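You operate a simulated robot arm through the tools that you are given. There is no shell and no other tool. Be economical: measure what you need, move in short steps, check, and stop when the job is done.

You run a simulated two-armed robot. Do the job below in one go: nothing can be reset, and whatever is moved stays where it is left.

TASK
Set winch two's low limit to the test card, then pay out until it stops.
Fine: isolator off before the box door opens; door shut; isolator off again at the end.

It is judged by the outcome, as a careful person would: the job done as asked, and still so three seconds after it is handed in. It fails if anything else is knocked over, pushed out of place, dropped, spilled or broken.

THE ROBOT
Two 6-joint arms with two-finger parallel grippers on one trunk, on a base that drives. Base frame: it is fixed to the floor where the robot stands at the start and does not move with it; the origin is under the middle of the robot, x ahead of it, y to its left, z up. Readings come in mm, degrees, newtons and seconds.
The left shoulder is at the start at [80, 216, 1595], the right one opposite. With the tool pointing down near the work surface each hand reaches from about 100 to 340 mm from the robot's upright axis, wherever it stands, measured 20 degrees to its own side. Places, roughly: box door one [1600, 2400, 500]; box door two [800, 0, 500]; brake lever four [-1100, 4400, 600]; brake lever one [1100, 2900, 700]; brake lever three [-200, -1400, 600]; clutch lever four [300, 4300, 300]; clutch lever one [1300, 2600, 300]; clutch lever three [-300, -2700, 300]; clutch lever two [600, 100, 300]; counter two [700, 100, 800]; gap dial one [1200, 2700, 500]; gap dial two [500, 300, 500]; grey pin four [-1000, 4750, 750]; grey pin one [1500, 2750, 750]; grey pin three [250, -1500, 750]; hex plug [-500, 4250, 750]. Payload 3.43 kg a hand.
Tool frame (each hand has its own): the origin (TCP) lies between the finger pads and is the grasp point; the fingertips stand 30 mm ahead of it; z points along the fingers, y is the line along which they close. Largest opening 94 mm; finger width 28, thickness 10; the body of the gripper, 50 by 96 mm, starts 55 mm behind the TCP.
Orientation is that of the tool frame in the base frame, as a unit quaternion [x, y, z, w]. With the fingers straight down and closing along the base's y, the tool's x points along the base's -x, its y along +y and its z along -z.

THE INTERFACE
- The arms move only by the tool step_arm. It takes "left_moves", "right_moves" or both (then of equal length, played together; a hand with none holds still); each is a list of rows, each a list of 2 entries, a list of its own where there are three numbers: the shift along the base's x, y, z in mm, then the turn, a rotation vector about the base's x, y, z in degrees. In form: [[[x, y, z], [wx, wy, wz]], ...]. A call has 1 to 12 rows; each row shifts and turns the commanded pose from where the row before left it. "left_claw" and "right_claw" are, for a hand that has rows, the opening in per cent of the stroke, from 0 (shut) to 100 (fully open), set as the call begins (left out, the last holds). A row lasts 0.2 s, in which the tool goes at most 50 mm and 8.6 degrees; a call with a longer step from one row to the next is refused whole, and so is a gripper value outside its range. Where a pose cannot be reached the arm comes as near as it can. A force on the tool above 60 N (or 10 N above the force at the start of the call, whichever is more), or a blocked arm, ends the call early, and 0.2 s more pass. Each finger travels about 72 mm/s and halts on what it meets, pressing with about 43 N; the grip force reading is that of the motor and also rises with nothing between the fingers. The clock runs only during rows and for 0.2 s after the last one: add rows that do not move to give the fingers time. It gives the time, the measured TCP pose, the force on the tool (base axes), the opening and the grip force at its end, in the units of the frame above (readings bear some noise), with the torque about the TCP (base axes, N m) and any sound that the robot's microphone picked up.
- Cameras (640 x 400 px; columns grow to the right, rows downward): "scene" is now at [87.2, 4.1, 1729.8]; the picture's right is [0.06, -1.00, -0.00], its down [-0.93, -0.05, -0.36] and it looks along [0.36, 0.02, -0.93] (base axes); focal length 250 px, centre (320, 200). "left" rides on the left gripper at [76, -14, -102] in its tool frame; the picture's right is [0.18, 0.98, 0.00], its down [-0.75, 0.14, -0.64] and it looks along [-0.63, 0.12, 0.77] (tool axes); focal length 243 px, centre (320, 200). "right" rides on the right gripper at [76, 14, -103] in its tool frame; the picture's right is [-0.18, 0.98, 0.00], its down [-0.75, -0.14, -0.64] and it looks along [-0.63, -0.12, 0.77] (tool axes); focal length 243 px, centre (320, 200). There is no depth. A picture from a camera that has moved, and an enlarged one, comes with that camera's place and axes in the base frame and with its lens.
- snapshot(camera): a new picture of that camera. The clock stands still meanwhile.
- lift_body(by): slides the trunk up (or, below 0, down) by that many mm; the arms and the scene camera ride with it, the base frame stays. It gives what a move gives, with no picture.
- base_move(legs): drives the robot by 1 to 6 legs, each [ahead, left, turn to the left] in mm, mm and degrees, along the robot's own axes; the way and the turn of a leg run together, so that a leg with both is an arc; at most 1500 mm and 180 degrees a leg. The arms and the cameras ride along, it lands a little off, and it stops where it bumps. It gives what a move gives.
- aim_head(pan, tilt): turns the head with the scene camera to pan (to the left, within 86 degrees either way) and tilt (down, from -29 to 69), counted from straight ahead of the robot. It gives what a move gives.
- inspect(camera, box): a new picture of the part [left, top, right, bottom] of that camera's present view, enlarged. The clock stands still meanwhile.
- hand_in(): hands the job in; it is judged then, once.

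Go step by step. Nothing tells you exact positions but the pictures and the camera data: compare them with the known pose of the tool, close in by small moves and look again before you grip or let go. The budget is 120 turns and 108 pictures, counting those below and the enlarged ones. Unless the task says otherwise, let go and move clear before handing in, and close with one line.

The tools are called after ">>>" as a command line: name --argument value ..., lists and objects as JSON in quotes. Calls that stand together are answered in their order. step_arm: Moves the arms, as the interface text tells. Its arguments: {"type":"object","properties":{"left_moves":{"type":"array","items":{"type":"array"}},"left_claw":{"type":"number"},"right_moves":{"type":"array","items":{"type":"array"}},"right_claw":{"type":"number"}},"required":[]} The other tools are called the same way: lift_body (by) slides the trunk up or down; base_move (legs) drives the base; aim_head (pan, tilt) turns the head that bears the scene camera; snapshot (camera) takes a picture; inspect (camera, box) takes an enlarged picture of a part of a camera's view; hand_in () hands the job in.

At the start:

```text
time_s: 0.0
left_ee_pos: [483.2, 169.9, 981.6]
left_tcp_rot: [0.0, 1.0, 0.0, 0.0]
left_wrist_force: [-0.2, 0.8, -0.1]
left_ft_torque: [0.0, 0.02, -0.02]
left_gripper_width: 93.8
left_gripper_force: 0.1
right_ee_pos: [532.7, -316.7, 1059.8]
right_tcp_rot: [0.0, 1.0, 0.0, 0.0]
right_wrist_force: [0.2, 1.3, 0.4]
right_ft_torque: [0.03, -0.01, -0.03]
right_gripper_width: 94.0
right_gripper_force: 0.1
trunk travel left (down, up): [-825.0, 15.0]
robot x, y, heading: [-2.0, 0.4, 0.1]
head pan, tilt: [3.3, 68.8]
```

scene: 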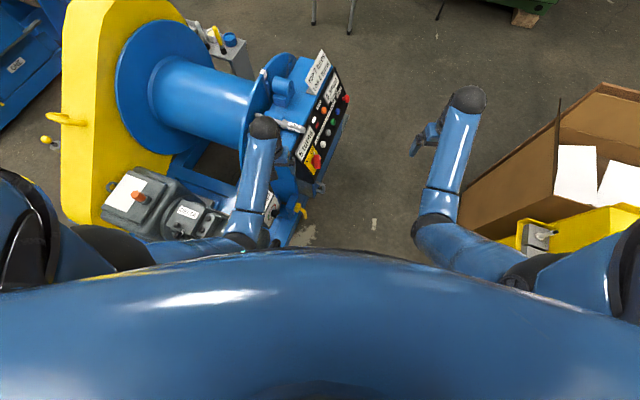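
right: 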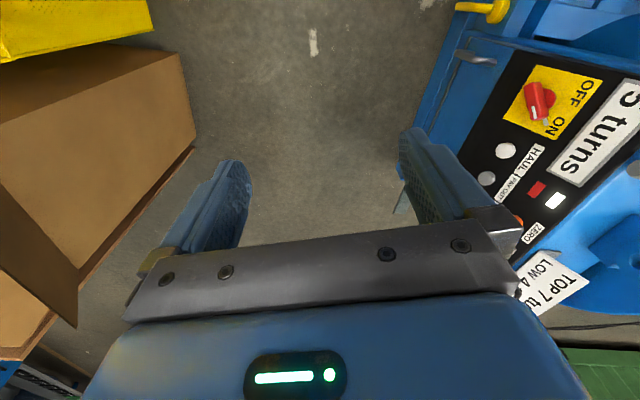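
left: 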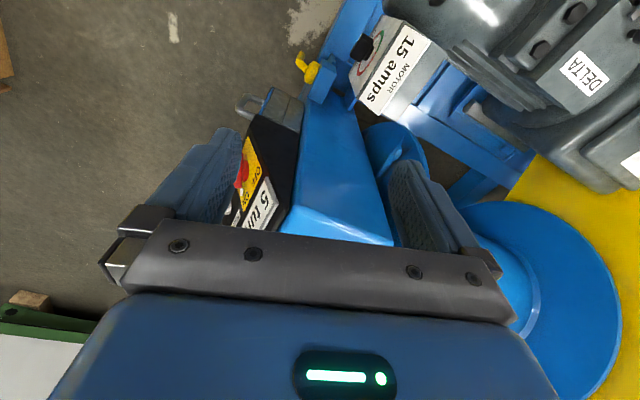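

The winch in front of me has a control panel with an isolator, buttons and cards. I'll look closer at it first.

>>> inspect --camera "scene" --box '[220, 30, 380, 250]'

>>> inspect --camera "right" --box '[400, 0, 640, 330]'

>>> aim_head --pan 20 --tilt 45

>>> snapshot --camera "scene"

```text
1.82 times, centred on (300, 140) of scene
camera zoom: at [87.2, 4.1, 1729.8], right [0.06, -1.0, 0.0], down [-0.93, -0.05, -0.36], along [0.36, 0.02, -0.93], focal length 454 px, centre (356, 309)
```

zoom: 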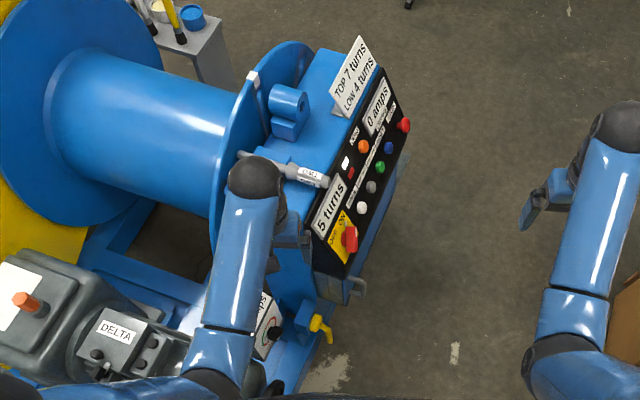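

```text
1.21 times, centred on (520, 165) of right
camera zoom: at [456.6, -302.6, 1163.2], right [0.18, 0.98, 0.0], down [0.75, -0.14, 0.64], along [0.63, -0.12, -0.77], focal length 294 px, centre (78, 242)
```

zoom: 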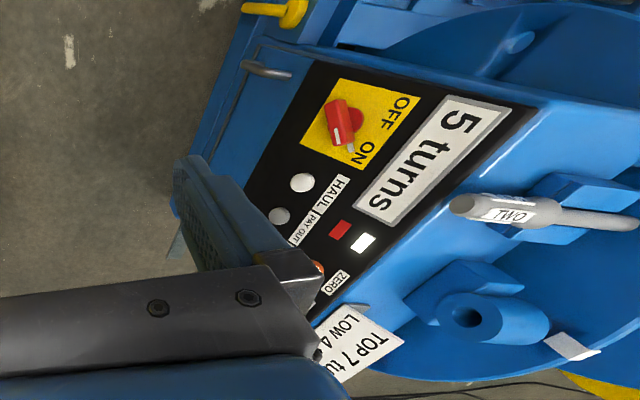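

```text
time_s: 0.9
left_ee_pos: [482.6, 169.8, 980.9]
left_tcp_rot: [0.001, 1.0, 0.0, 0.001]
left_wrist_force: [0.0, 0.1, 0.5]
left_ft_torque: [0.0, 0.01, -0.02]
left_gripper_width: 94.0
left_gripper_force: 0.1
right_ee_pos: [532.0, -316.5, 1060.0]
right_tcp_rot: [0.0, 1.0, 0.0, 0.0]
right_wrist_force: [0.9, 0.2, -0.2]
right_ft_torque: [0.01, -0.02, -0.01]
right_gripper_width: 93.9
right_gripper_force: 0.1
trunk travel left (down, up): [-825.0, 15.0]
robot x, y, heading: [-2.4, -0.2, 0.2]
head pan, tilt: [20.0, 45.0]
```

```text
102 pictures are left
camera scene: at [107.9, 28.5, 1758.6], right [0.34, -0.94, 0.0], down [-0.67, -0.24, -0.71], along [0.66, 0.24, -0.71], focal length 250 px, centre (320, 200)
```

scene: 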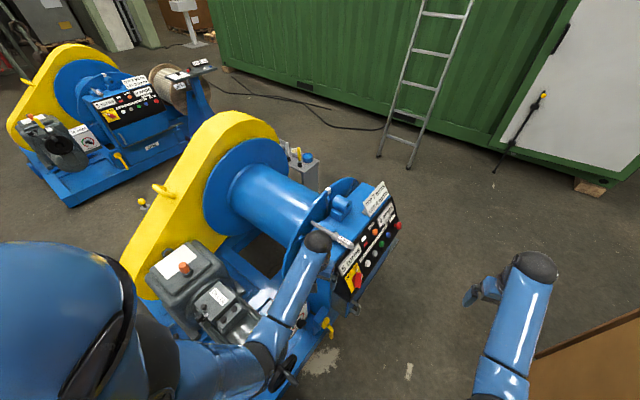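

I need to read the cards and labels; zooming in.

>>> inspect --camera "scene" --box '[320, 170, 420, 310]'

>>> inspect --camera "scene" --box '[60, 50, 220, 180]'

>>> inspect --camera "left" --box '[220, 0, 460, 150]'

```text
2.86 times, centred on (370, 240) of scene
camera zoom: at [107.9, 28.5, 1758.6], right [0.34, -0.94, 0.0], down [-0.67, -0.24, -0.71], along [0.66, 0.24, -0.71], focal length 714 px, centre (177, 86)
```

zoom: 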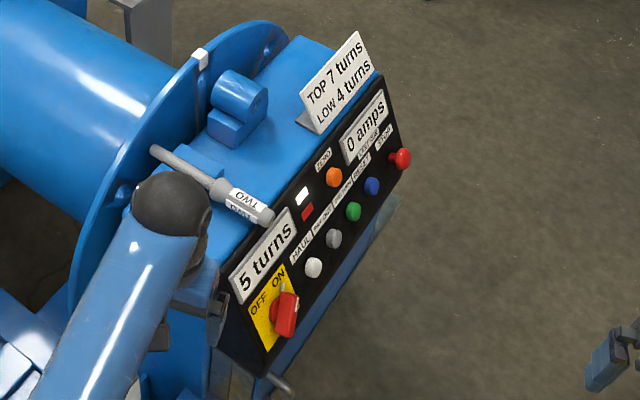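

```text
3.08 times, centred on (140, 115) of scene
camera zoom: at [107.9, 28.5, 1758.6], right [0.34, -0.94, 0.0], down [-0.67, -0.24, -0.71], along [0.66, 0.24, -0.71], focal length 769 px, centre (874, 462)
```

zoom: 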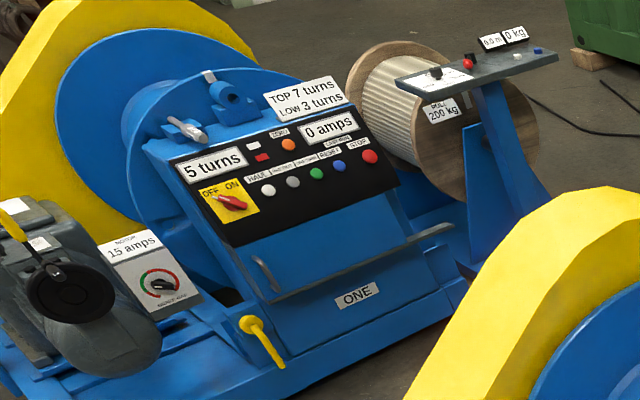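

```text
2.67 times, centred on (340, 75) of left
camera zoom: at [406.4, 156.1, 1083.0], right [-0.18, 0.98, 0.0], down [0.75, 0.14, 0.64], along [0.63, 0.12, -0.77], focal length 647 px, centre (267, 533)
```

zoom: 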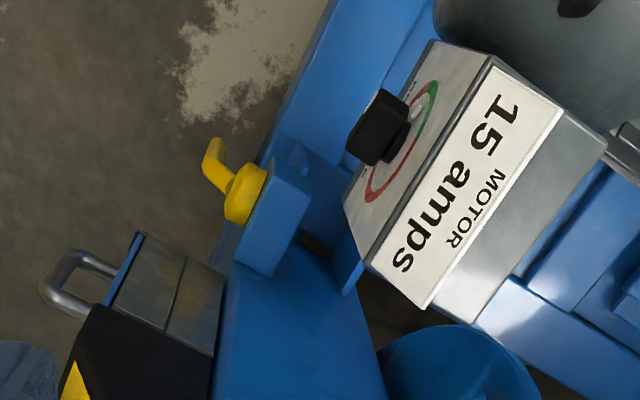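

Winch two's card reads TOP 7 / LOW 4. I'll look around to my right for room, and check for other cards.

>>> aim_head --pan -40 --tilt 50

>>> snapshot --camera "scene"

>>> aim_head --pan -80 --tilt 35

>>> snapshot --camera "scene"

```text
time_s: 2.2
left_ee_pos: [483.3, 171.0, 980.6]
left_tcp_rot: [0.0, 1.0, 0.0, 0.001]
left_wrist_force: [0.2, 0.5, 0.0]
left_ft_torque: [-0.05, 0.0, 0.01]
left_gripper_width: 93.6
left_gripper_force: 0.0
right_ee_pos: [532.2, -317.9, 1060.8]
right_tcp_rot: [0.0, 1.0, 0.0, 0.001]
right_wrist_force: [0.1, 0.2, 1.1]
right_ft_torque: [0.01, -0.02, -0.03]
right_gripper_width: 93.9
right_gripper_force: 0.0
trunk travel left (down, up): [-825.0, 15.0]
robot x, y, heading: [3.3, -1.3, 0.1]
head pan, tilt: [-40.0, 50.0]
```

```text
98 pictures are left
camera scene: at [90.5, -48.6, 1751.7], right [-0.64, -0.77, 0.0], down [-0.59, 0.49, -0.64], along [0.49, -0.41, -0.77], focal length 250 px, centre (320, 200)
```

scene: 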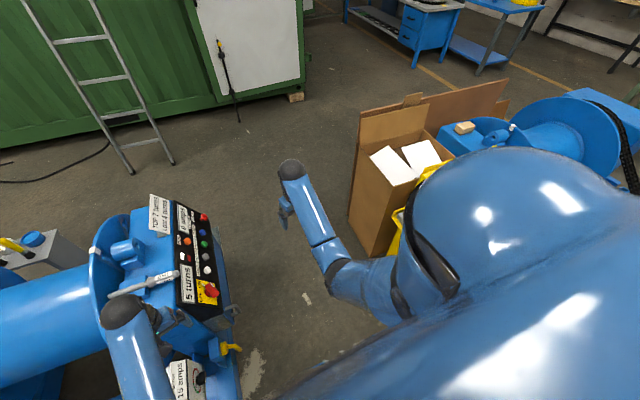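

```text
time_s: 3.2
left_ee_pos: [483.8, 170.6, 980.8]
left_tcp_rot: [0.0, 1.0, 0.0, 0.0]
left_wrist_force: [0.1, -0.3, 0.5]
left_ft_torque: [0.02, -0.03, 0.01]
left_gripper_width: 94.3
left_gripper_force: 0.0
right_ee_pos: [531.9, -316.0, 1060.2]
right_tcp_rot: [0.0, 1.0, 0.0, 0.001]
right_wrist_force: [-0.3, 0.0, -0.5]
right_ft_torque: [-0.01, 0.0, -0.01]
right_gripper_width: 93.9
right_gripper_force: 0.1
trunk travel left (down, up): [-825.0, 15.0]
robot x, y, heading: [0.1, -1.9, 0.2]
head pan, tilt: [-80.0, 35.0]
```

```text
97 pictures are left
camera scene: at [46.9, -85.9, 1773.5], right [-0.98, -0.17, 0.0], down [-0.1, 0.57, -0.82], along [0.14, -0.81, -0.57], focal length 250 px, centre (320, 200)
```

scene: 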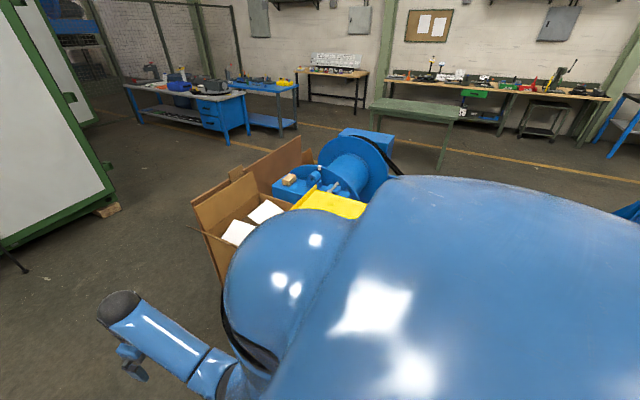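

The space between winch two and the cardboard box is wide enough. I'll raise the left hand, slide right, then swing round to face winch two's panel.

>>> step_arm --left_moves '[[[-30, 0, 40], [0, 0, 0]], [[-30, 0, 40], [0, 0, 0]], [[-30, 0, 40], [0, 0, 0]]]'

>>> base_move --legs '[[0, -450, 0], [350, 0, 0]]'

>>> base_move --legs '[[0, 0, 55]]'

>>> aim_head --pan 5 --tilt 55

>>> snapshot --camera "scene"

```text
time_s: 4.0
left_ee_pos: [403.6, 168.5, 1027.5]
left_tcp_rot: [0.001, 1.0, 0.0, 0.002]
left_wrist_force: [-0.6, 0.5, -0.2]
left_ft_torque: [-0.01, 0.01, -0.01]
left_gripper_width: 93.9
left_gripper_force: 0.0
left hand out of reach, approached as far as the arm can: row 2, 3
right_ee_pos: [530.7, -316.3, 1060.3]
right_tcp_rot: [-0.001, 1.0, -0.001, 0.001]
right_wrist_force: [-1.1, 0.1, 0.4]
right_ft_torque: [0.01, 0.0, 0.0]
right_gripper_width: 93.8
right_gripper_force: 0.0
trunk travel left (down, up): [-825.0, 15.0]
robot x, y, heading: [0.6, -0.5, 0.1]
head pan, tilt: [-80.0, 35.0]
```

```text
time_s: 8.6
left_ee_pos: [753.2, -272.0, 1028.0]
left_tcp_rot: [0.0, 1.0, 0.0, 0.002]
left_wrist_force: [-0.2, 1.0, 0.4]
left_ft_torque: [0.01, 0.01, -0.02]
left_gripper_width: 94.0
left_gripper_force: 0.1
right_ee_pos: [881.8, -759.0, 1060.9]
right_tcp_rot: [0.001, 1.0, 0.0, 0.002]
right_wrist_force: [-0.2, 0.2, -0.1]
right_ft_torque: [0.02, -0.03, 0.01]
right_gripper_width: 93.9
right_gripper_force: 0.1
trunk travel left (down, up): [-825.0, 15.0]
robot x, y, heading: [349.4, -439.6, 0.0]
head pan, tilt: [-80.0, 35.0]
```

```text
time_s: 11.4
left_ee_pos: [455.7, -14.8, 1028.0]
left_tcp_rot: [-0.45, 0.893, 0.001, 0.002]
left_wrist_force: [0.0, 0.5, -0.6]
left_ft_torque: [0.01, 0.01, 0.04]
left_gripper_width: 94.0
left_gripper_force: 0.1
right_ee_pos: [923.5, -203.1, 1059.7]
right_tcp_rot: [-0.452, 0.892, 0.001, 0.001]
right_wrist_force: [0.4, -0.6, -0.4]
right_ft_torque: [0.01, -0.03, -0.02]
right_gripper_width: 93.9
right_gripper_force: 0.0
trunk travel left (down, up): [-825.0, 15.0]
robot x, y, heading: [351.9, -443.9, 53.4]
head pan, tilt: [-80.0, 35.0]
```

```text
time_s: 13.0
left_ee_pos: [456.1, -17.2, 1027.1]
left_tcp_rot: [-0.451, 0.893, 0.001, 0.001]
left_wrist_force: [-0.8, 0.6, -0.5]
left_ft_torque: [0.02, 0.01, 0.03]
left_gripper_width: 93.9
left_gripper_force: 0.1
right_ee_pos: [921.7, -202.3, 1060.4]
right_tcp_rot: [-0.45, 0.893, 0.0, 0.001]
right_wrist_force: [-0.1, -0.5, -0.1]
right_ft_torque: [0.0, -0.01, 0.03]
right_gripper_width: 94.3
right_gripper_force: 0.1
trunk travel left (down, up): [-825.0, 15.0]
robot x, y, heading: [351.7, -441.5, 53.5]
head pan, tilt: [5.0, 55.0]
```

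```text
96 pictures are left
camera scene: at [408.5, -354.9, 1745.2], right [0.85, -0.52, 0.0], down [-0.43, -0.7, -0.57], along [0.3, 0.49, -0.82], focal length 250 px, centre (320, 200)
```

scene: 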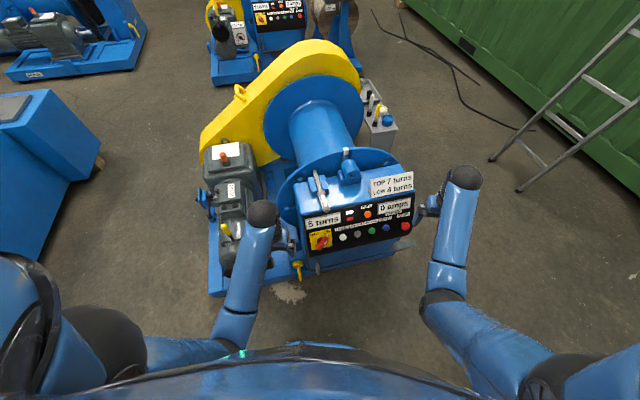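

I'm nearly facing the panel. Zooming in to read it.

>>> inspect --camera "scene" --box '[285, 140, 435, 290]'

>>> inspect --camera "scene" --box '[325, 170, 425, 255]'

>>> inspect --camera "scene" --box '[190, 130, 310, 300]'

```text
2.67 times, centred on (360, 215) of scene
camera zoom: at [408.5, -354.9, 1745.2], right [0.85, -0.52, 0.0], down [-0.43, -0.7, -0.57], along [0.3, 0.49, -0.82], focal length 666 px, centre (213, 160)
```

zoom: 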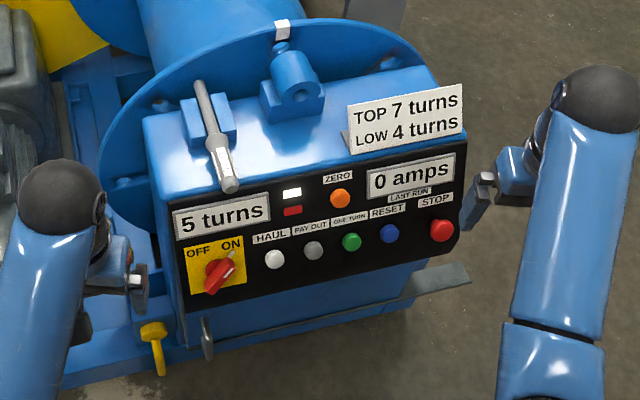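

```text
4.71 times, centred on (375, 212) of scene
camera zoom: at [408.5, -354.9, 1745.2], right [0.85, -0.52, 0.0], down [-0.43, -0.7, -0.57], along [0.3, 0.49, -0.82], focal length 1176 px, centre (61, 141)
```

zoom: 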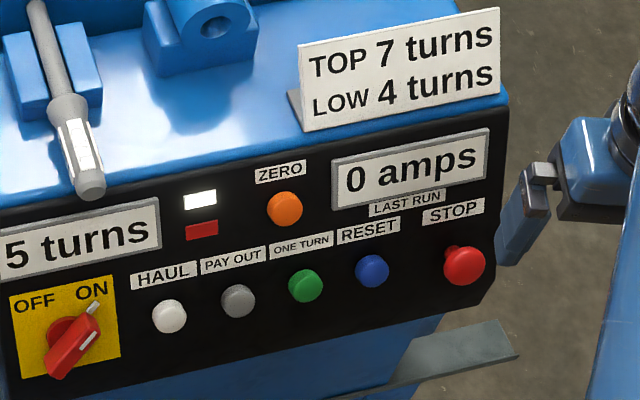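

```text
2.35 times, centred on (250, 215) of scene
camera zoom: at [408.5, -354.9, 1745.2], right [0.85, -0.52, 0.0], down [-0.43, -0.7, -0.57], along [0.3, 0.49, -0.82], focal length 588 px, centre (485, 165)
```

zoom: 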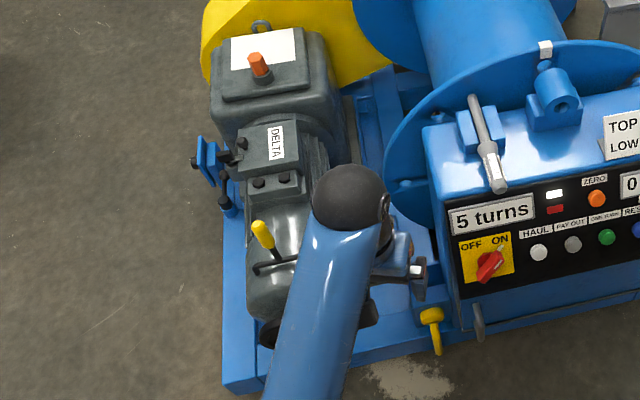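

The panel: isolator ON, HAUL, PAY OUT, ONE TURN, RESET, ZERO, STOP. I'll back off, lower the trunk and view the box door and panel from the front.

>>> base_move --legs '[[-250, 0, 8]]'

>>> lift_body --by -550

>>> aim_head --pan -8 --tilt 35

>>> snapshot --camera "scene"

```text
time_s: 14.8
left_ee_pos: [313.5, -128.6, 1028.1]
left_tcp_rot: [-0.495, 0.869, 0.007, -0.005]
left_wrist_force: [1.2, -0.8, 0.4]
left_ft_torque: [0.02, 0.1, -0.01]
left_gripper_width: 94.1
left_gripper_force: 0.2
right_ee_pos: [797.3, -266.6, 1054.2]
right_tcp_rot: [-0.494, 0.87, 0.005, -0.003]
right_wrist_force: [1.9, 0.8, -0.9]
right_ft_torque: [0.02, 0.1, 0.01]
right_gripper_width: 94.2
right_gripper_force: 0.1
trunk travel left (down, up): [-825.0, 15.0]
robot x, y, heading: [238.0, -561.3, 59.2]
head pan, tilt: [5.0, 55.0]
stopped in leg 1: the robot was blocked; the commanded pose is now the measured one
```

```text
refused: -550 is not a number from -400 to 400
```

```text
time_s: 15.6
left_ee_pos: [302.1, -123.8, 1026.5]
left_tcp_rot: [-0.494, 0.869, 0.001, -0.001]
left_wrist_force: [0.9, -1.1, -0.8]
left_ft_torque: [0.01, 0.05, 0.0]
left_gripper_width: 93.9
left_gripper_force: 0.1
right_ee_pos: [787.4, -261.8, 1058.9]
right_tcp_rot: [-0.495, 0.869, 0.001, 0.001]
right_wrist_force: [1.1, -0.6, 0.6]
right_ft_torque: [0.01, 0.0, 0.01]
right_gripper_width: 94.1
right_gripper_force: 0.1
trunk travel left (down, up): [-825.0, 15.0]
robot x, y, heading: [237.1, -559.5, 59.5]
head pan, tilt: [-8.0, 35.0]
```

```text
92 pictures are left
camera scene: at [316.8, -461.9, 1773.0], right [0.78, -0.62, 0.0], down [-0.36, -0.45, -0.82], along [0.51, 0.64, -0.58], focal length 250 px, centre (320, 200)
```

scene: 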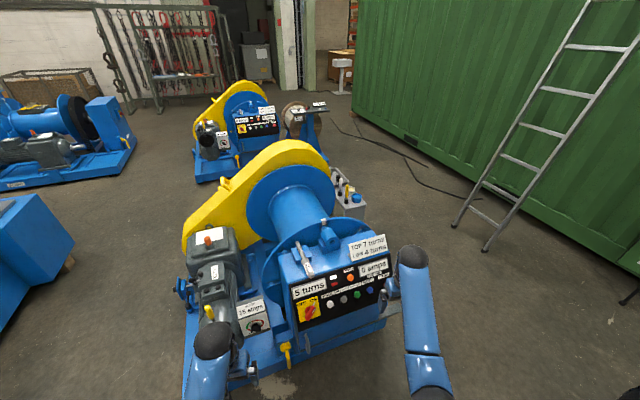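

The base bumped something behind me. I'll look over my right side to see what it was.

>>> aim_head --pan -86 --tilt 60

>>> snapshot --camera "scene"

>>> aim_head --pan 86 --tilt 50

>>> snapshot --camera "scene"

```text
time_s: 17.1
left_ee_pos: [299.3, -124.8, 1026.4]
left_tcp_rot: [-0.495, 0.869, 0.0, 0.001]
left_wrist_force: [-0.6, 0.1, 0.2]
left_ft_torque: [0.02, 0.01, -0.03]
left_gripper_width: 94.1
left_gripper_force: 0.1
right_ee_pos: [783.1, -261.7, 1061.3]
right_tcp_rot: [-0.496, 0.868, 0.0, 0.002]
right_wrist_force: [-0.7, 0.7, 0.4]
right_ft_torque: [-0.01, 0.02, 0.0]
right_gripper_width: 94.3
right_gripper_force: 0.1
trunk travel left (down, up): [-825.0, 15.0]
robot x, y, heading: [242.1, -553.7, 59.4]
head pan, tilt: [-85.9, 60.0]
```

```text
91 pictures are left
camera scene: at [314.2, -561.6, 1739.2], right [-0.45, -0.89, 0.0], down [-0.77, 0.39, -0.5], along [0.45, -0.22, -0.87], focal length 250 px, centre (320, 200)
```

scene: 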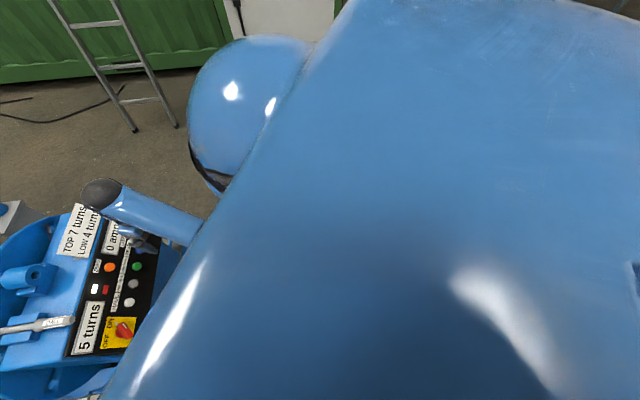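

```text
time_s: 19.7
left_ee_pos: [298.9, -124.2, 1027.8]
left_tcp_rot: [-0.495, 0.869, 0.001, 0.001]
left_wrist_force: [0.3, 0.2, -0.2]
left_ft_torque: [0.0, -0.02, -0.04]
left_gripper_width: 94.0
left_gripper_force: 0.1
right_ee_pos: [783.1, -261.5, 1061.1]
right_tcp_rot: [-0.496, 0.869, 0.001, 0.002]
right_wrist_force: [-0.5, 1.0, -0.5]
right_ft_torque: [0.03, 0.01, 0.02]
right_gripper_width: 94.1
right_gripper_force: 0.0
trunk travel left (down, up): [-825.0, 15.0]
robot x, y, heading: [239.6, -560.1, 59.3]
head pan, tilt: [85.9, 50.0]
```

```text
90 pictures are left
camera scene: at [192.2, -487.8, 1751.8], right [0.57, 0.82, 0.0], down [0.63, -0.44, -0.64], along [-0.53, 0.37, -0.77], focal length 250 px, centre (320, 200)
```

scene: 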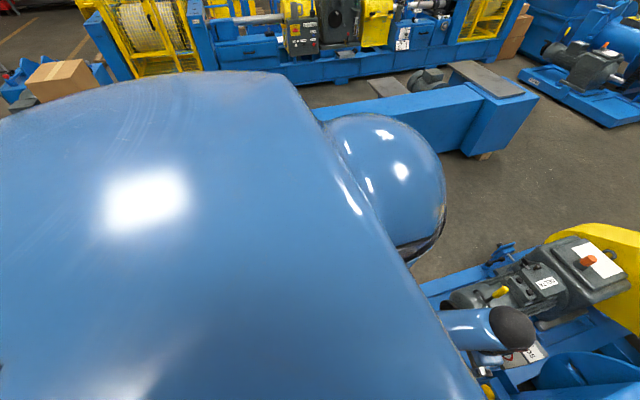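

I can't see behind me; it's likely a heavy fixed thing. I'll edge forward off it, then lower the trunk.

>>> base_move --legs '[[40, 0, 0]]'

>>> lift_body --by -400

>>> aim_head --pan -3 --tilt 40

>>> snapshot --camera "scene"

```text
time_s: 20.6
left_ee_pos: [314.8, -98.2, 1030.5]
left_tcp_rot: [-0.495, 0.869, 0.002, 0.005]
left_wrist_force: [-0.7, -0.6, -0.2]
left_ft_torque: [0.06, 0.0, -0.02]
left_gripper_width: 94.2
left_gripper_force: 0.1
right_ee_pos: [799.9, -235.9, 1065.0]
right_tcp_rot: [-0.496, 0.868, 0.003, 0.005]
right_wrist_force: [-0.2, -0.2, 0.0]
right_ft_torque: [0.06, -0.04, -0.03]
right_gripper_width: 94.0
right_gripper_force: 0.0
trunk travel left (down, up): [-825.0, 15.0]
robot x, y, heading: [256.7, -526.0, 59.2]
head pan, tilt: [85.9, 50.0]
```

```text
time_s: 24.4
left_ee_pos: [318.1, -91.3, 626.6]
left_tcp_rot: [-0.495, 0.869, 0.001, 0.001]
left_wrist_force: [-0.2, -0.3, -0.1]
left_ft_torque: [0.0, 0.03, 0.01]
left_gripper_width: 94.0
left_gripper_force: 0.1
right_ee_pos: [803.6, -229.4, 660.2]
right_tcp_rot: [-0.495, 0.869, 0.001, 0.001]
right_wrist_force: [0.1, -0.2, 0.8]
right_ft_torque: [-0.01, 0.01, -0.02]
right_gripper_width: 94.2
right_gripper_force: 0.1
trunk travel left (down, up): [-425.0, 415.0]
robot x, y, heading: [257.9, -525.0, 59.2]
head pan, tilt: [85.9, 50.0]
```

```text
time_s: 26.1
left_ee_pos: [318.9, -91.6, 626.8]
left_tcp_rot: [-0.494, 0.869, 0.001, 0.0]
left_wrist_force: [-0.2, 0.0, 0.4]
left_ft_torque: [0.0, 0.0, 0.01]
left_gripper_width: 93.9
left_gripper_force: 0.0
right_ee_pos: [802.5, -229.6, 661.2]
right_tcp_rot: [-0.495, 0.869, 0.002, 0.001]
right_wrist_force: [0.5, -0.3, 0.1]
right_ft_torque: [0.0, 0.0, -0.01]
right_gripper_width: 93.9
right_gripper_force: 0.0
trunk travel left (down, up): [-425.0, 415.0]
robot x, y, heading: [258.0, -523.9, 59.4]
head pan, tilt: [-3.0, 40.0]
```

```text
89 pictures are left
camera scene: at [322.4, -427.6, 1365.9], right [0.83, -0.55, 0.0], down [-0.36, -0.54, -0.77], along [0.42, 0.64, -0.64], focal length 250 px, centre (320, 200)
```

scene: 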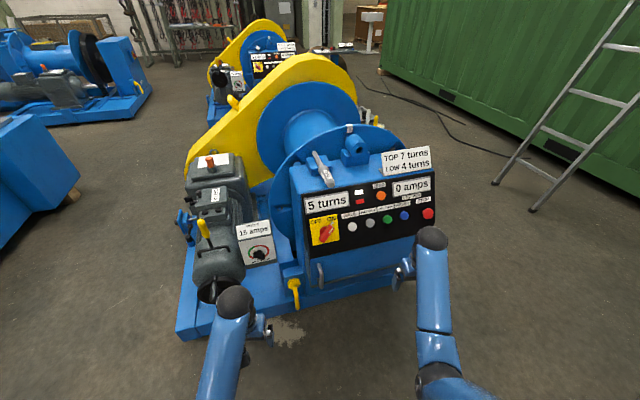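

Good frontal view. Zooming on the panel and door.

>>> inspect --camera "scene" --box '[280, 140, 440, 240]'

>>> inspect --camera "scene" --box '[270, 210, 430, 310]'

>>> inspect --camera "scene" --box '[170, 140, 310, 340]'

```text
4.00 times, centred on (360, 190) of scene
camera zoom: at [322.4, -427.6, 1365.9], right [0.83, -0.55, 0.0], down [-0.36, -0.54, -0.77], along [0.42, 0.64, -0.64], focal length 1000 px, centre (160, 240)
```

zoom: 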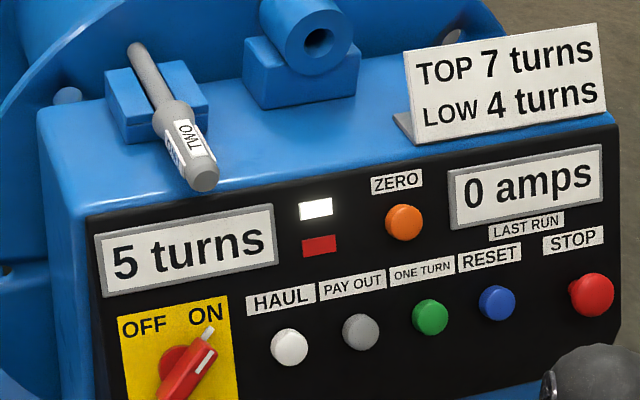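

```text
4.00 times, centred on (350, 260) of scene
camera zoom: at [322.4, -427.6, 1365.9], right [0.83, -0.55, 0.0], down [-0.36, -0.54, -0.77], along [0.42, 0.64, -0.64], focal length 1000 px, centre (200, -40)
```

zoom: 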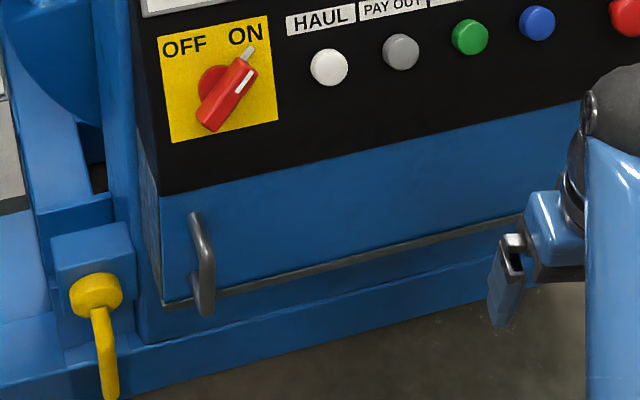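

```text
2.00 times, centred on (240, 240) of scene
camera zoom: at [322.4, -427.6, 1365.9], right [0.83, -0.55, 0.0], down [-0.36, -0.54, -0.77], along [0.42, 0.64, -0.64], focal length 500 px, centre (480, 120)
```

zoom: 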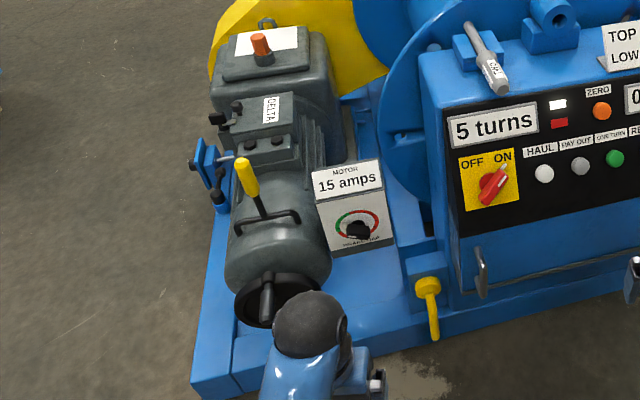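

Triangulated: isolator about (674, 58, 717), STOP about (1047, −78, 717), door handle about (630, 30, 522). The panel runs along −20° and leans back about 36°. I'll tuck the right hand back and move a bit closer and to the right.

>>> step_arm --right_moves '[[[-25, -43, 0], [0, 0, 0]], [[-25, -43, 0], [0, 0, 0]], [[-25, -43, 0], [0, 0, 0]]]'

>>> base_move --legs '[[175, -122, 0]]'

>>> snapshot --camera "scene"

```text
time_s: 26.9
left_ee_pos: [318.2, -92.3, 627.2]
left_tcp_rot: [-0.495, 0.869, 0.0, 0.001]
left_wrist_force: [-0.4, 0.0, 0.5]
left_ft_torque: [0.04, 0.02, -0.03]
left_gripper_width: 93.9
left_gripper_force: 0.1
right_ee_pos: [733.9, -356.2, 628.9]
right_tcp_rot: [-0.495, 0.869, 0.001, 0.005]
right_wrist_force: [-1.0, 0.0, 0.6]
right_ft_torque: [0.03, 0.01, 0.01]
right_gripper_width: 94.2
right_gripper_force: 0.0
right hand out of reach, approached as far as the arm can: row 1, 2, 3
trunk travel left (down, up): [-425.0, 415.0]
robot x, y, heading: [257.9, -527.9, 59.7]
head pan, tilt: [-3.0, 40.0]
```

```text
time_s: 28.5
left_ee_pos: [510.3, -2.5, 626.6]
left_tcp_rot: [-0.496, 0.868, 0.0, 0.0]
left_wrist_force: [0.4, -0.6, 0.3]
left_ft_torque: [0.01, 0.02, -0.02]
left_gripper_width: 94.2
left_gripper_force: 0.0
right_ee_pos: [926.8, -266.5, 629.3]
right_tcp_rot: [-0.497, 0.868, 0.002, 0.003]
right_wrist_force: [0.7, 0.5, -1.2]
right_ft_torque: [0.01, 0.03, 0.0]
right_gripper_width: 94.3
right_gripper_force: 0.0
trunk travel left (down, up): [-425.0, 415.0]
robot x, y, heading: [449.7, -436.0, 59.8]
head pan, tilt: [-3.0, 40.0]
```

```text
85 pictures are left
camera scene: at [515.3, -339.1, 1365.9], right [0.83, -0.55, 0.0], down [-0.35, -0.54, -0.77], along [0.42, 0.64, -0.64], focal length 250 px, centre (320, 200)
```

scene: 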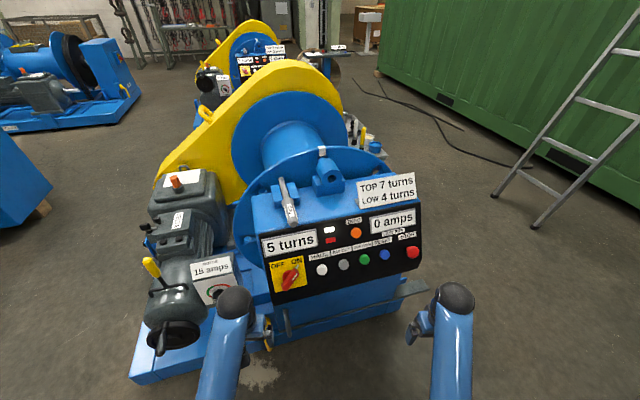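

Now I bring the left hand to a pose square to the sloping panel, in front of the isolator.

>>> step_arm --left_moves '[[[0, -10, 25], [0, 0, 5.3]], [[0, -10, 25], [0, 0, 5.3]], [[10, -5, 20], [7.24, -2.63, 0]], [[10, -5, 20], [7.24, -2.63, 0]], [[15, -5, 20], [7.24, -2.63, 0]], [[20, -5, 20], [7.24, -2.63, 0]], [[20, -5, 20], [7.24, -2.63, 0]], [[20, -5, 15], [7.24, -2.63, 0]], [[25, -4, 13], [7.24, -2.63, 0]]]'

>>> snapshot --camera "scene"

>>> snapshot --camera "left"

```text
time_s: 30.5
left_ee_pos: [630.8, -56.6, 756.1]
left_tcp_rot: [-0.512, 0.728, 0.261, 0.373]
left_wrist_force: [0.7, -0.3, -0.1]
left_ft_torque: [0.02, 0.01, 0.03]
left_gripper_width: 94.0
left_gripper_force: 0.1
left hand out of reach, approached as far as the arm can: row 1, 2
right_ee_pos: [926.2, -265.4, 629.3]
right_tcp_rot: [-0.497, 0.868, 0.001, 0.002]
right_wrist_force: [0.0, 0.1, -0.3]
right_ft_torque: [0.02, -0.01, 0.0]
right_gripper_width: 94.0
right_gripper_force: 0.0
trunk travel left (down, up): [-425.0, 415.0]
robot x, y, heading: [451.0, -438.0, 59.5]
head pan, tilt: [-3.0, 40.0]
```

```text
84 pictures are left
camera scene: at [515.5, -339.5, 1365.9], right [0.83, -0.55, 0.0], down [-0.36, -0.54, -0.77], along [0.42, 0.64, -0.64], focal length 250 px, centre (320, 200)
```

scene: 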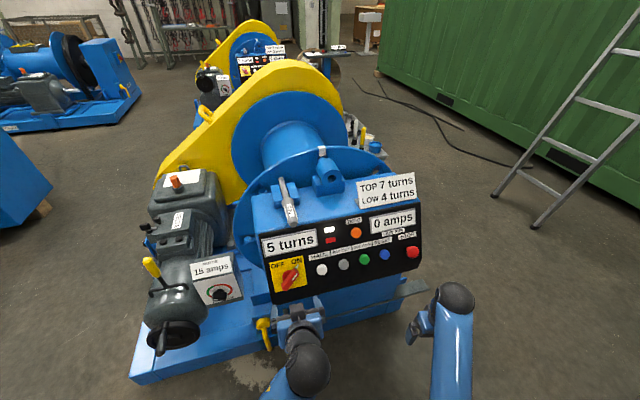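

```text
83 pictures are left
camera left: at [600.8, -181.5, 752.6], right [-0.96, 0.23, -0.15], down [-0.16, -0.03, 0.99], along [0.23, 0.97, 0.06], focal length 243 px, centre (320, 200)
```

left: 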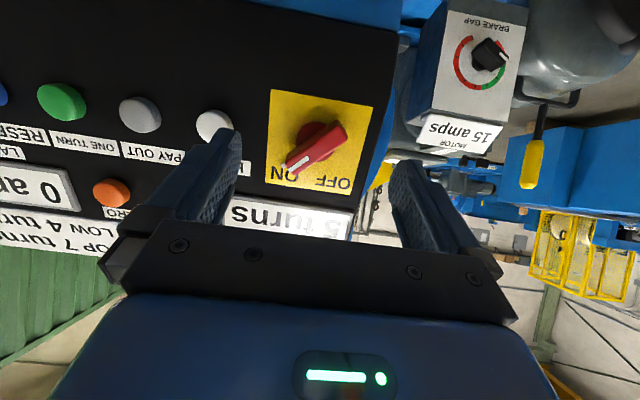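

The wrist view confirms the isolator at about (672, 58, 713). I'll roll the hand 45° to straddle the knob and line up with it.

>>> step_arm --left_moves '[[[0, 0, 5], [2.08, 5.7, -4.43]], [[1, 3, 5], [2.08, 5.7, -4.43]], [[1, 4, 5], [2.08, 5.7, -4.43]], [[1, 4, 5], [2.08, 5.7, -4.43]], [[2, 5, 5], [2.08, 5.7, -4.43]], [[2, 5, 5], [2.08, 5.7, -4.43]], [[0, 0, 0], [0, 0, 0]]]'

>>> snapshot --camera "left"

>>> inspect --camera "scene" --box '[220, 210, 400, 340]'

```text
time_s: 32.1
left_ee_pos: [638.9, -35.5, 785.4]
left_tcp_rot: [-0.192, 0.87, 0.383, 0.244]
left_wrist_force: [-0.3, -0.2, 0.5]
left_ft_torque: [0.01, 0.0, -0.01]
left_gripper_width: 94.0
left_gripper_force: 0.0
right_ee_pos: [926.9, -265.2, 628.6]
right_tcp_rot: [-0.497, 0.868, 0.001, 0.004]
right_wrist_force: [-0.1, -0.5, -0.1]
right_ft_torque: [0.0, -0.02, 0.0]
right_gripper_width: 94.1
right_gripper_force: 0.1
trunk travel left (down, up): [-425.0, 415.0]
robot x, y, heading: [454.7, -436.9, 59.3]
head pan, tilt: [-3.0, 40.0]
```

```text
82 pictures are left
camera left: at [555.4, -134.0, 792.5], right [-0.66, 0.6, 0.46], down [0.36, -0.29, 0.89], along [0.66, 0.75, -0.02], focal length 243 px, centre (320, 200)
```

left: 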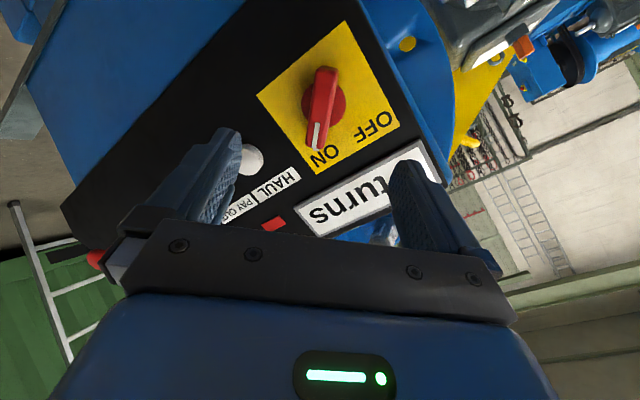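

```text
3.08 times, centred on (310, 275) of scene
camera zoom: at [514.9, -339.4, 1365.9], right [0.83, -0.55, 0.0], down [-0.35, -0.54, -0.77], along [0.42, 0.64, -0.64], focal length 769 px, centre (351, -31)
```

zoom: 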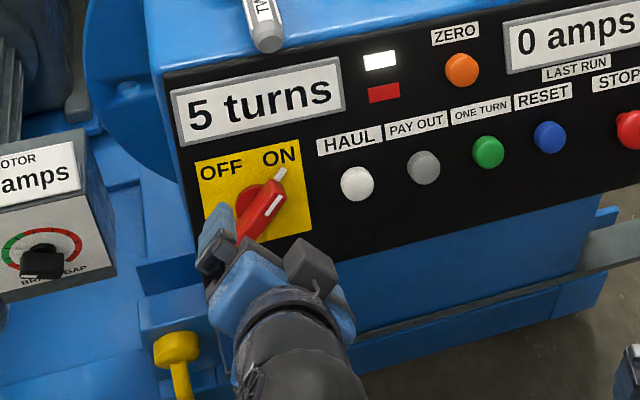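

Aligned with the knob. Advancing about 95 mm along the tool axis.

>>> step_arm --left_moves '[[[6.4, 18.1, -14], [0, 0, 0]], [[6.4, 18.1, -14], [0, 0, 0]], [[6.4, 18.1, -14], [0, 0, 0]], [[6.4, 18.1, -14], [0, 0, 0]], [[0, 0, 0], [0, 0, 0]]]'

>>> snapshot --camera "left"

>>> inspect --camera "scene" --box '[220, 210, 400, 340]'

```text
time_s: 33.3
left_ee_pos: [662.5, 34.6, 729.2]
left_tcp_rot: [-0.193, 0.869, 0.384, 0.245]
left_wrist_force: [-6.0, -12.2, 3.4]
left_ft_torque: [0.49, -0.14, 0.51]
left_gripper_width: 92.9
left_gripper_force: 0.0
right_ee_pos: [925.3, -265.8, 630.2]
right_tcp_rot: [-0.497, 0.868, 0.001, 0.004]
right_wrist_force: [-0.1, 0.3, -1.2]
right_ft_torque: [0.01, -0.02, -0.02]
right_gripper_width: 93.9
right_gripper_force: 0.2
trunk travel left (down, up): [-425.0, 415.0]
robot x, y, heading: [451.2, -438.4, 59.4]
head pan, tilt: [-3.0, 40.0]
```

```text
80 pictures are left
camera left: at [580.0, -62.6, 737.2], right [-0.66, 0.59, 0.46], down [0.35, -0.29, 0.89], along [0.66, 0.75, -0.02], focal length 243 px, centre (320, 200)
```

left: 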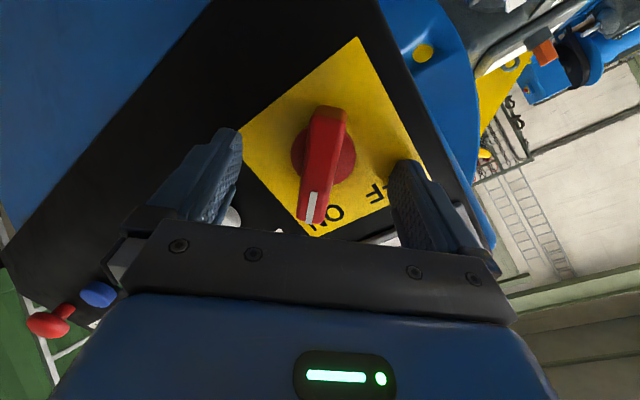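

```text
3.08 times, centred on (310, 275) of scene
camera zoom: at [513.6, -341.9, 1366.2], right [0.83, -0.55, 0.0], down [-0.35, -0.53, -0.77], along [0.42, 0.64, -0.64], focal length 769 px, centre (351, -31)
```

zoom: 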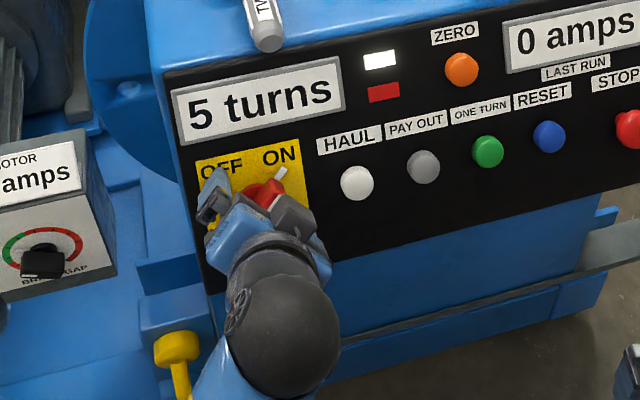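

The tips just touch the panel face. Backing off a few mm and closing on the knob.

>>> step_arm --left_moves '[[[-1.6, -4.5, 3.5], [0, 0, 0]], [[0, 0, 0], [0, 0, 0]], [[0, 0, 0], [0, 0, 0]], [[0, 0, 0], [0, 0, 0]]]' --left_claw 0

>>> snapshot --camera "left"

```text
time_s: 34.3
left_ee_pos: [661.7, 33.4, 731.9]
left_tcp_rot: [-0.194, 0.87, 0.382, 0.245]
left_wrist_force: [2.6, -2.5, -2.7]
left_ft_torque: [0.33, -0.6, 1.01]
left_gripper_width: 21.1
left_gripper_force: 45.3
right_ee_pos: [927.6, -266.4, 627.7]
right_tcp_rot: [-0.497, 0.868, 0.001, 0.003]
right_wrist_force: [0.4, -0.2, -0.4]
right_ft_torque: [-0.02, 0.0, 0.01]
right_gripper_width: 94.1
right_gripper_force: 0.0
trunk travel left (down, up): [-425.0, 415.0]
robot x, y, heading: [451.6, -436.6, 59.6]
head pan, tilt: [-3.0, 40.0]
```

```text
78 pictures are left
camera left: at [579.6, -65.1, 739.2], right [-0.66, 0.59, 0.46], down [0.35, -0.29, 0.89], along [0.66, 0.75, -0.02], focal length 243 px, centre (320, 200)
```

left: 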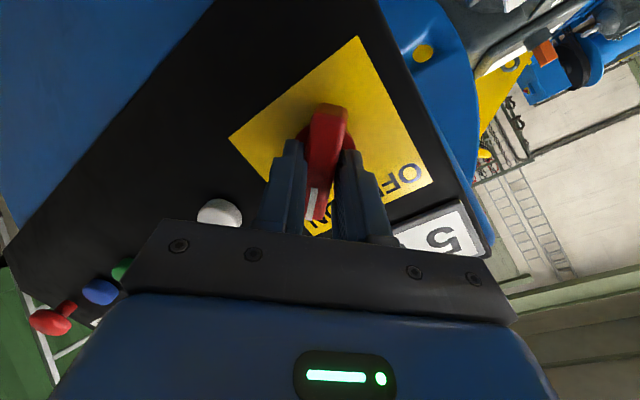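

Knob gripped on its axis. Turning it counter-clockwise toward OFF.

>>> step_arm --left_moves '[[[0, 0, 0], [-2.27, -6.23, 4.84]], [[0, 0, 0], [-2.27, -6.23, 4.84]], [[0, 0, 0], [-2.27, -6.23, 4.84]], [[0, 0, 0], [-2.27, -6.23, 4.84]], [[0, 0, 0], [-2.27, -6.23, 4.84]], [[0, 0, 0], [-2.27, -6.23, 4.84]], [[0, 0, 0], [-2.27, -6.23, 4.84]], [[0, 0, 0], [-2.27, -6.23, 4.84]], [[0, 0, 0], [-2.27, -6.23, 4.84]], [[0, 0, 0], [-2.27, -6.23, 4.84]]]'

>>> inspect --camera "scene" --box '[220, 210, 400, 340]'

>>> snapshot --camera "left"

```text
time_s: 36.5
left_ee_pos: [661.0, 33.3, 732.7]
left_tcp_rot: [0.718, -0.528, -0.129, -0.434]
left_wrist_force: [-8.0, -0.3, -1.2]
left_ft_torque: [-0.63, -0.59, -1.32]
left_gripper_width: 19.3
left_gripper_force: 44.8
right_ee_pos: [925.6, -266.2, 628.9]
right_tcp_rot: [-0.497, 0.868, 0.001, 0.003]
right_wrist_force: [-0.6, -0.2, 0.4]
right_ft_torque: [0.03, -0.01, 0.02]
right_gripper_width: 94.1
right_gripper_force: 0.1
trunk travel left (down, up): [-425.0, 415.0]
robot x, y, heading: [453.9, -438.0, 59.6]
head pan, tilt: [-3.0, 40.0]
```

```text
3.08 times, centred on (310, 275) of scene
camera zoom: at [513.7, -339.2, 1365.9], right [0.83, -0.55, 0.0], down [-0.35, -0.54, -0.77], along [0.42, 0.64, -0.64], focal length 769 px, centre (351, -31)
```

zoom: 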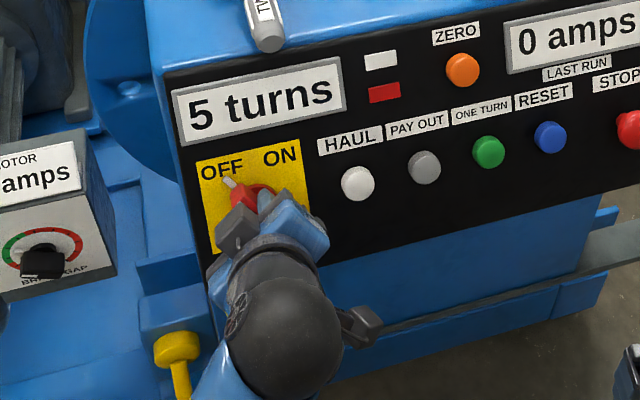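

```text
76 pictures are left
camera left: at [675.6, -93.3, 749.9], right [-0.78, -0.18, -0.6], down [-0.61, -0.01, 0.79], along [-0.15, 0.98, -0.1], focal length 243 px, centre (320, 200)
```

left: 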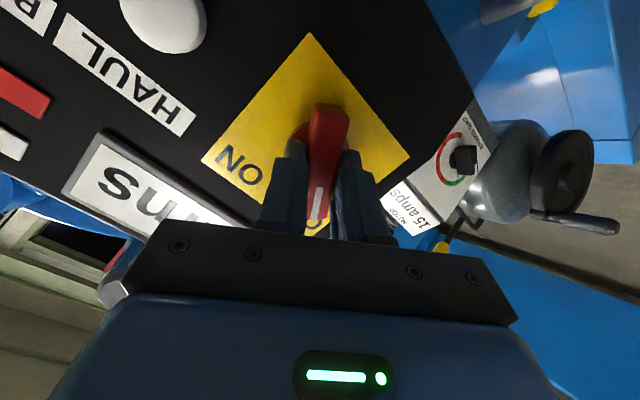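

The lamp went out: isolator is OFF. Releasing and backing out.

>>> step_arm --left_moves '[[[0, 0, 0], [0, 0, 0]], [[0, 0, 0], [0, 0, 0]], [[0, 0, 0], [0, 0, 0]], [[-7, -19, 15], [0, 0, 0]], [[-7, -19, 15], [0, 0, 0]], [[-7, -19, 10], [0, 0, 0]], [[-7, -19, 0], [0, 0, 0]], [[-7, -19, 0], [0, 0, 0]]]' --left_claw 100

>>> snapshot --camera "scene"

>>> snapshot --camera "right"

```text
time_s: 38.3
left_ee_pos: [626.7, -61.6, 772.6]
left_tcp_rot: [0.717, -0.529, -0.129, -0.435]
left_wrist_force: [0.4, 0.3, -0.1]
left_ft_torque: [-0.04, 0.01, 0.03]
left_gripper_width: 94.0
left_gripper_force: 0.2
right_ee_pos: [925.3, -266.6, 628.1]
right_tcp_rot: [-0.497, 0.868, 0.001, 0.004]
right_wrist_force: [-0.2, 0.1, 0.1]
right_ft_torque: [0.01, -0.02, 0.05]
right_gripper_width: 94.2
right_gripper_force: 0.0
trunk travel left (down, up): [-425.0, 415.0]
robot x, y, heading: [450.6, -440.6, 59.6]
head pan, tilt: [-3.0, 40.0]
```

```text
75 pictures are left
camera scene: at [514.7, -339.7, 1366.0], right [0.83, -0.55, 0.0], down [-0.35, -0.54, -0.77], along [0.42, 0.64, -0.64], focal length 250 px, centre (320, 200)
```

scene: 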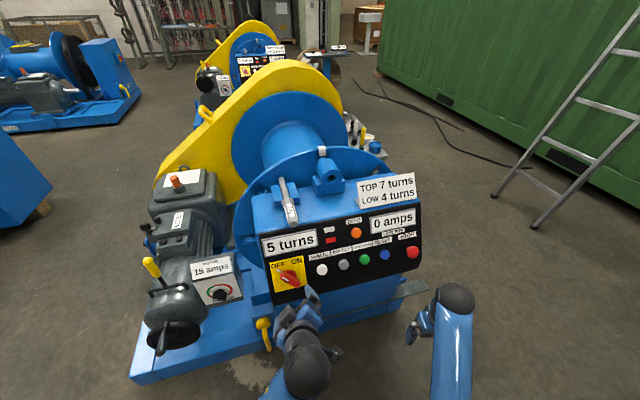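

```text
74 pictures are left
camera right: at [876.0, -324.7, 731.4], right [-0.75, 0.66, 0.0], down [0.5, 0.57, 0.65], along [0.42, 0.49, -0.76], focal length 243 px, centre (320, 200)
```

right: 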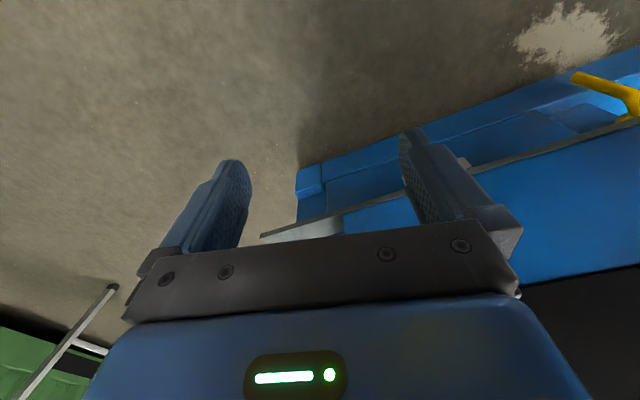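

The strip under the door extends past the box to the right; I need to see how the door opens. Zooming in.

>>> inspect --camera "scene" --box '[310, 250, 450, 340]'

>>> inspect --camera "right" --box '[240, 60, 640, 300]'

```text
4.44 times, centred on (380, 295) of scene
camera zoom: at [514.7, -339.7, 1366.0], right [0.83, -0.55, 0.0], down [-0.35, -0.54, -0.77], along [0.42, 0.64, -0.64], focal length 1111 px, centre (53, -222)
```

zoom: 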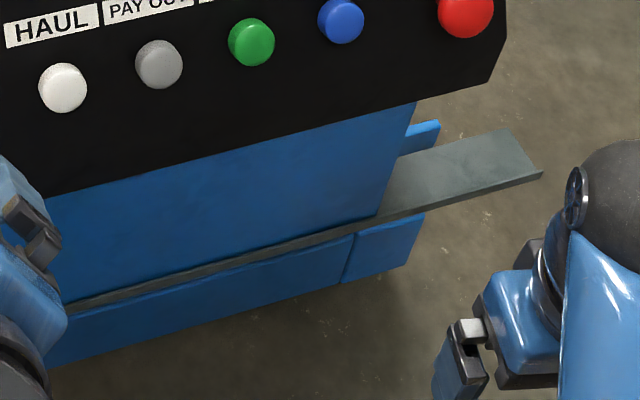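

```text
1.60 times, centred on (440, 180) of right
camera zoom: at [876.0, -324.7, 731.4], right [-0.75, 0.66, 0.0], down [0.5, 0.57, 0.65], along [0.42, 0.49, -0.76], focal length 388 px, centre (128, 232)
```

zoom: 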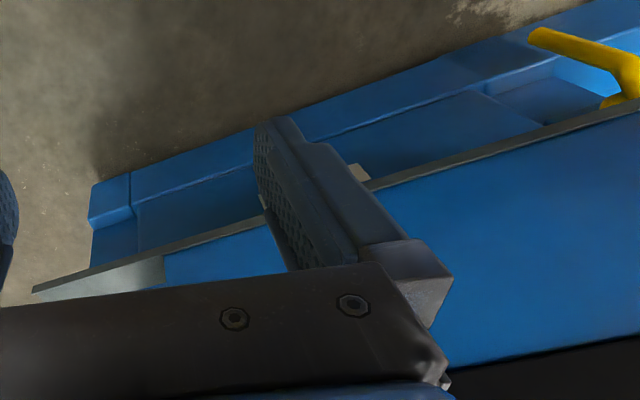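

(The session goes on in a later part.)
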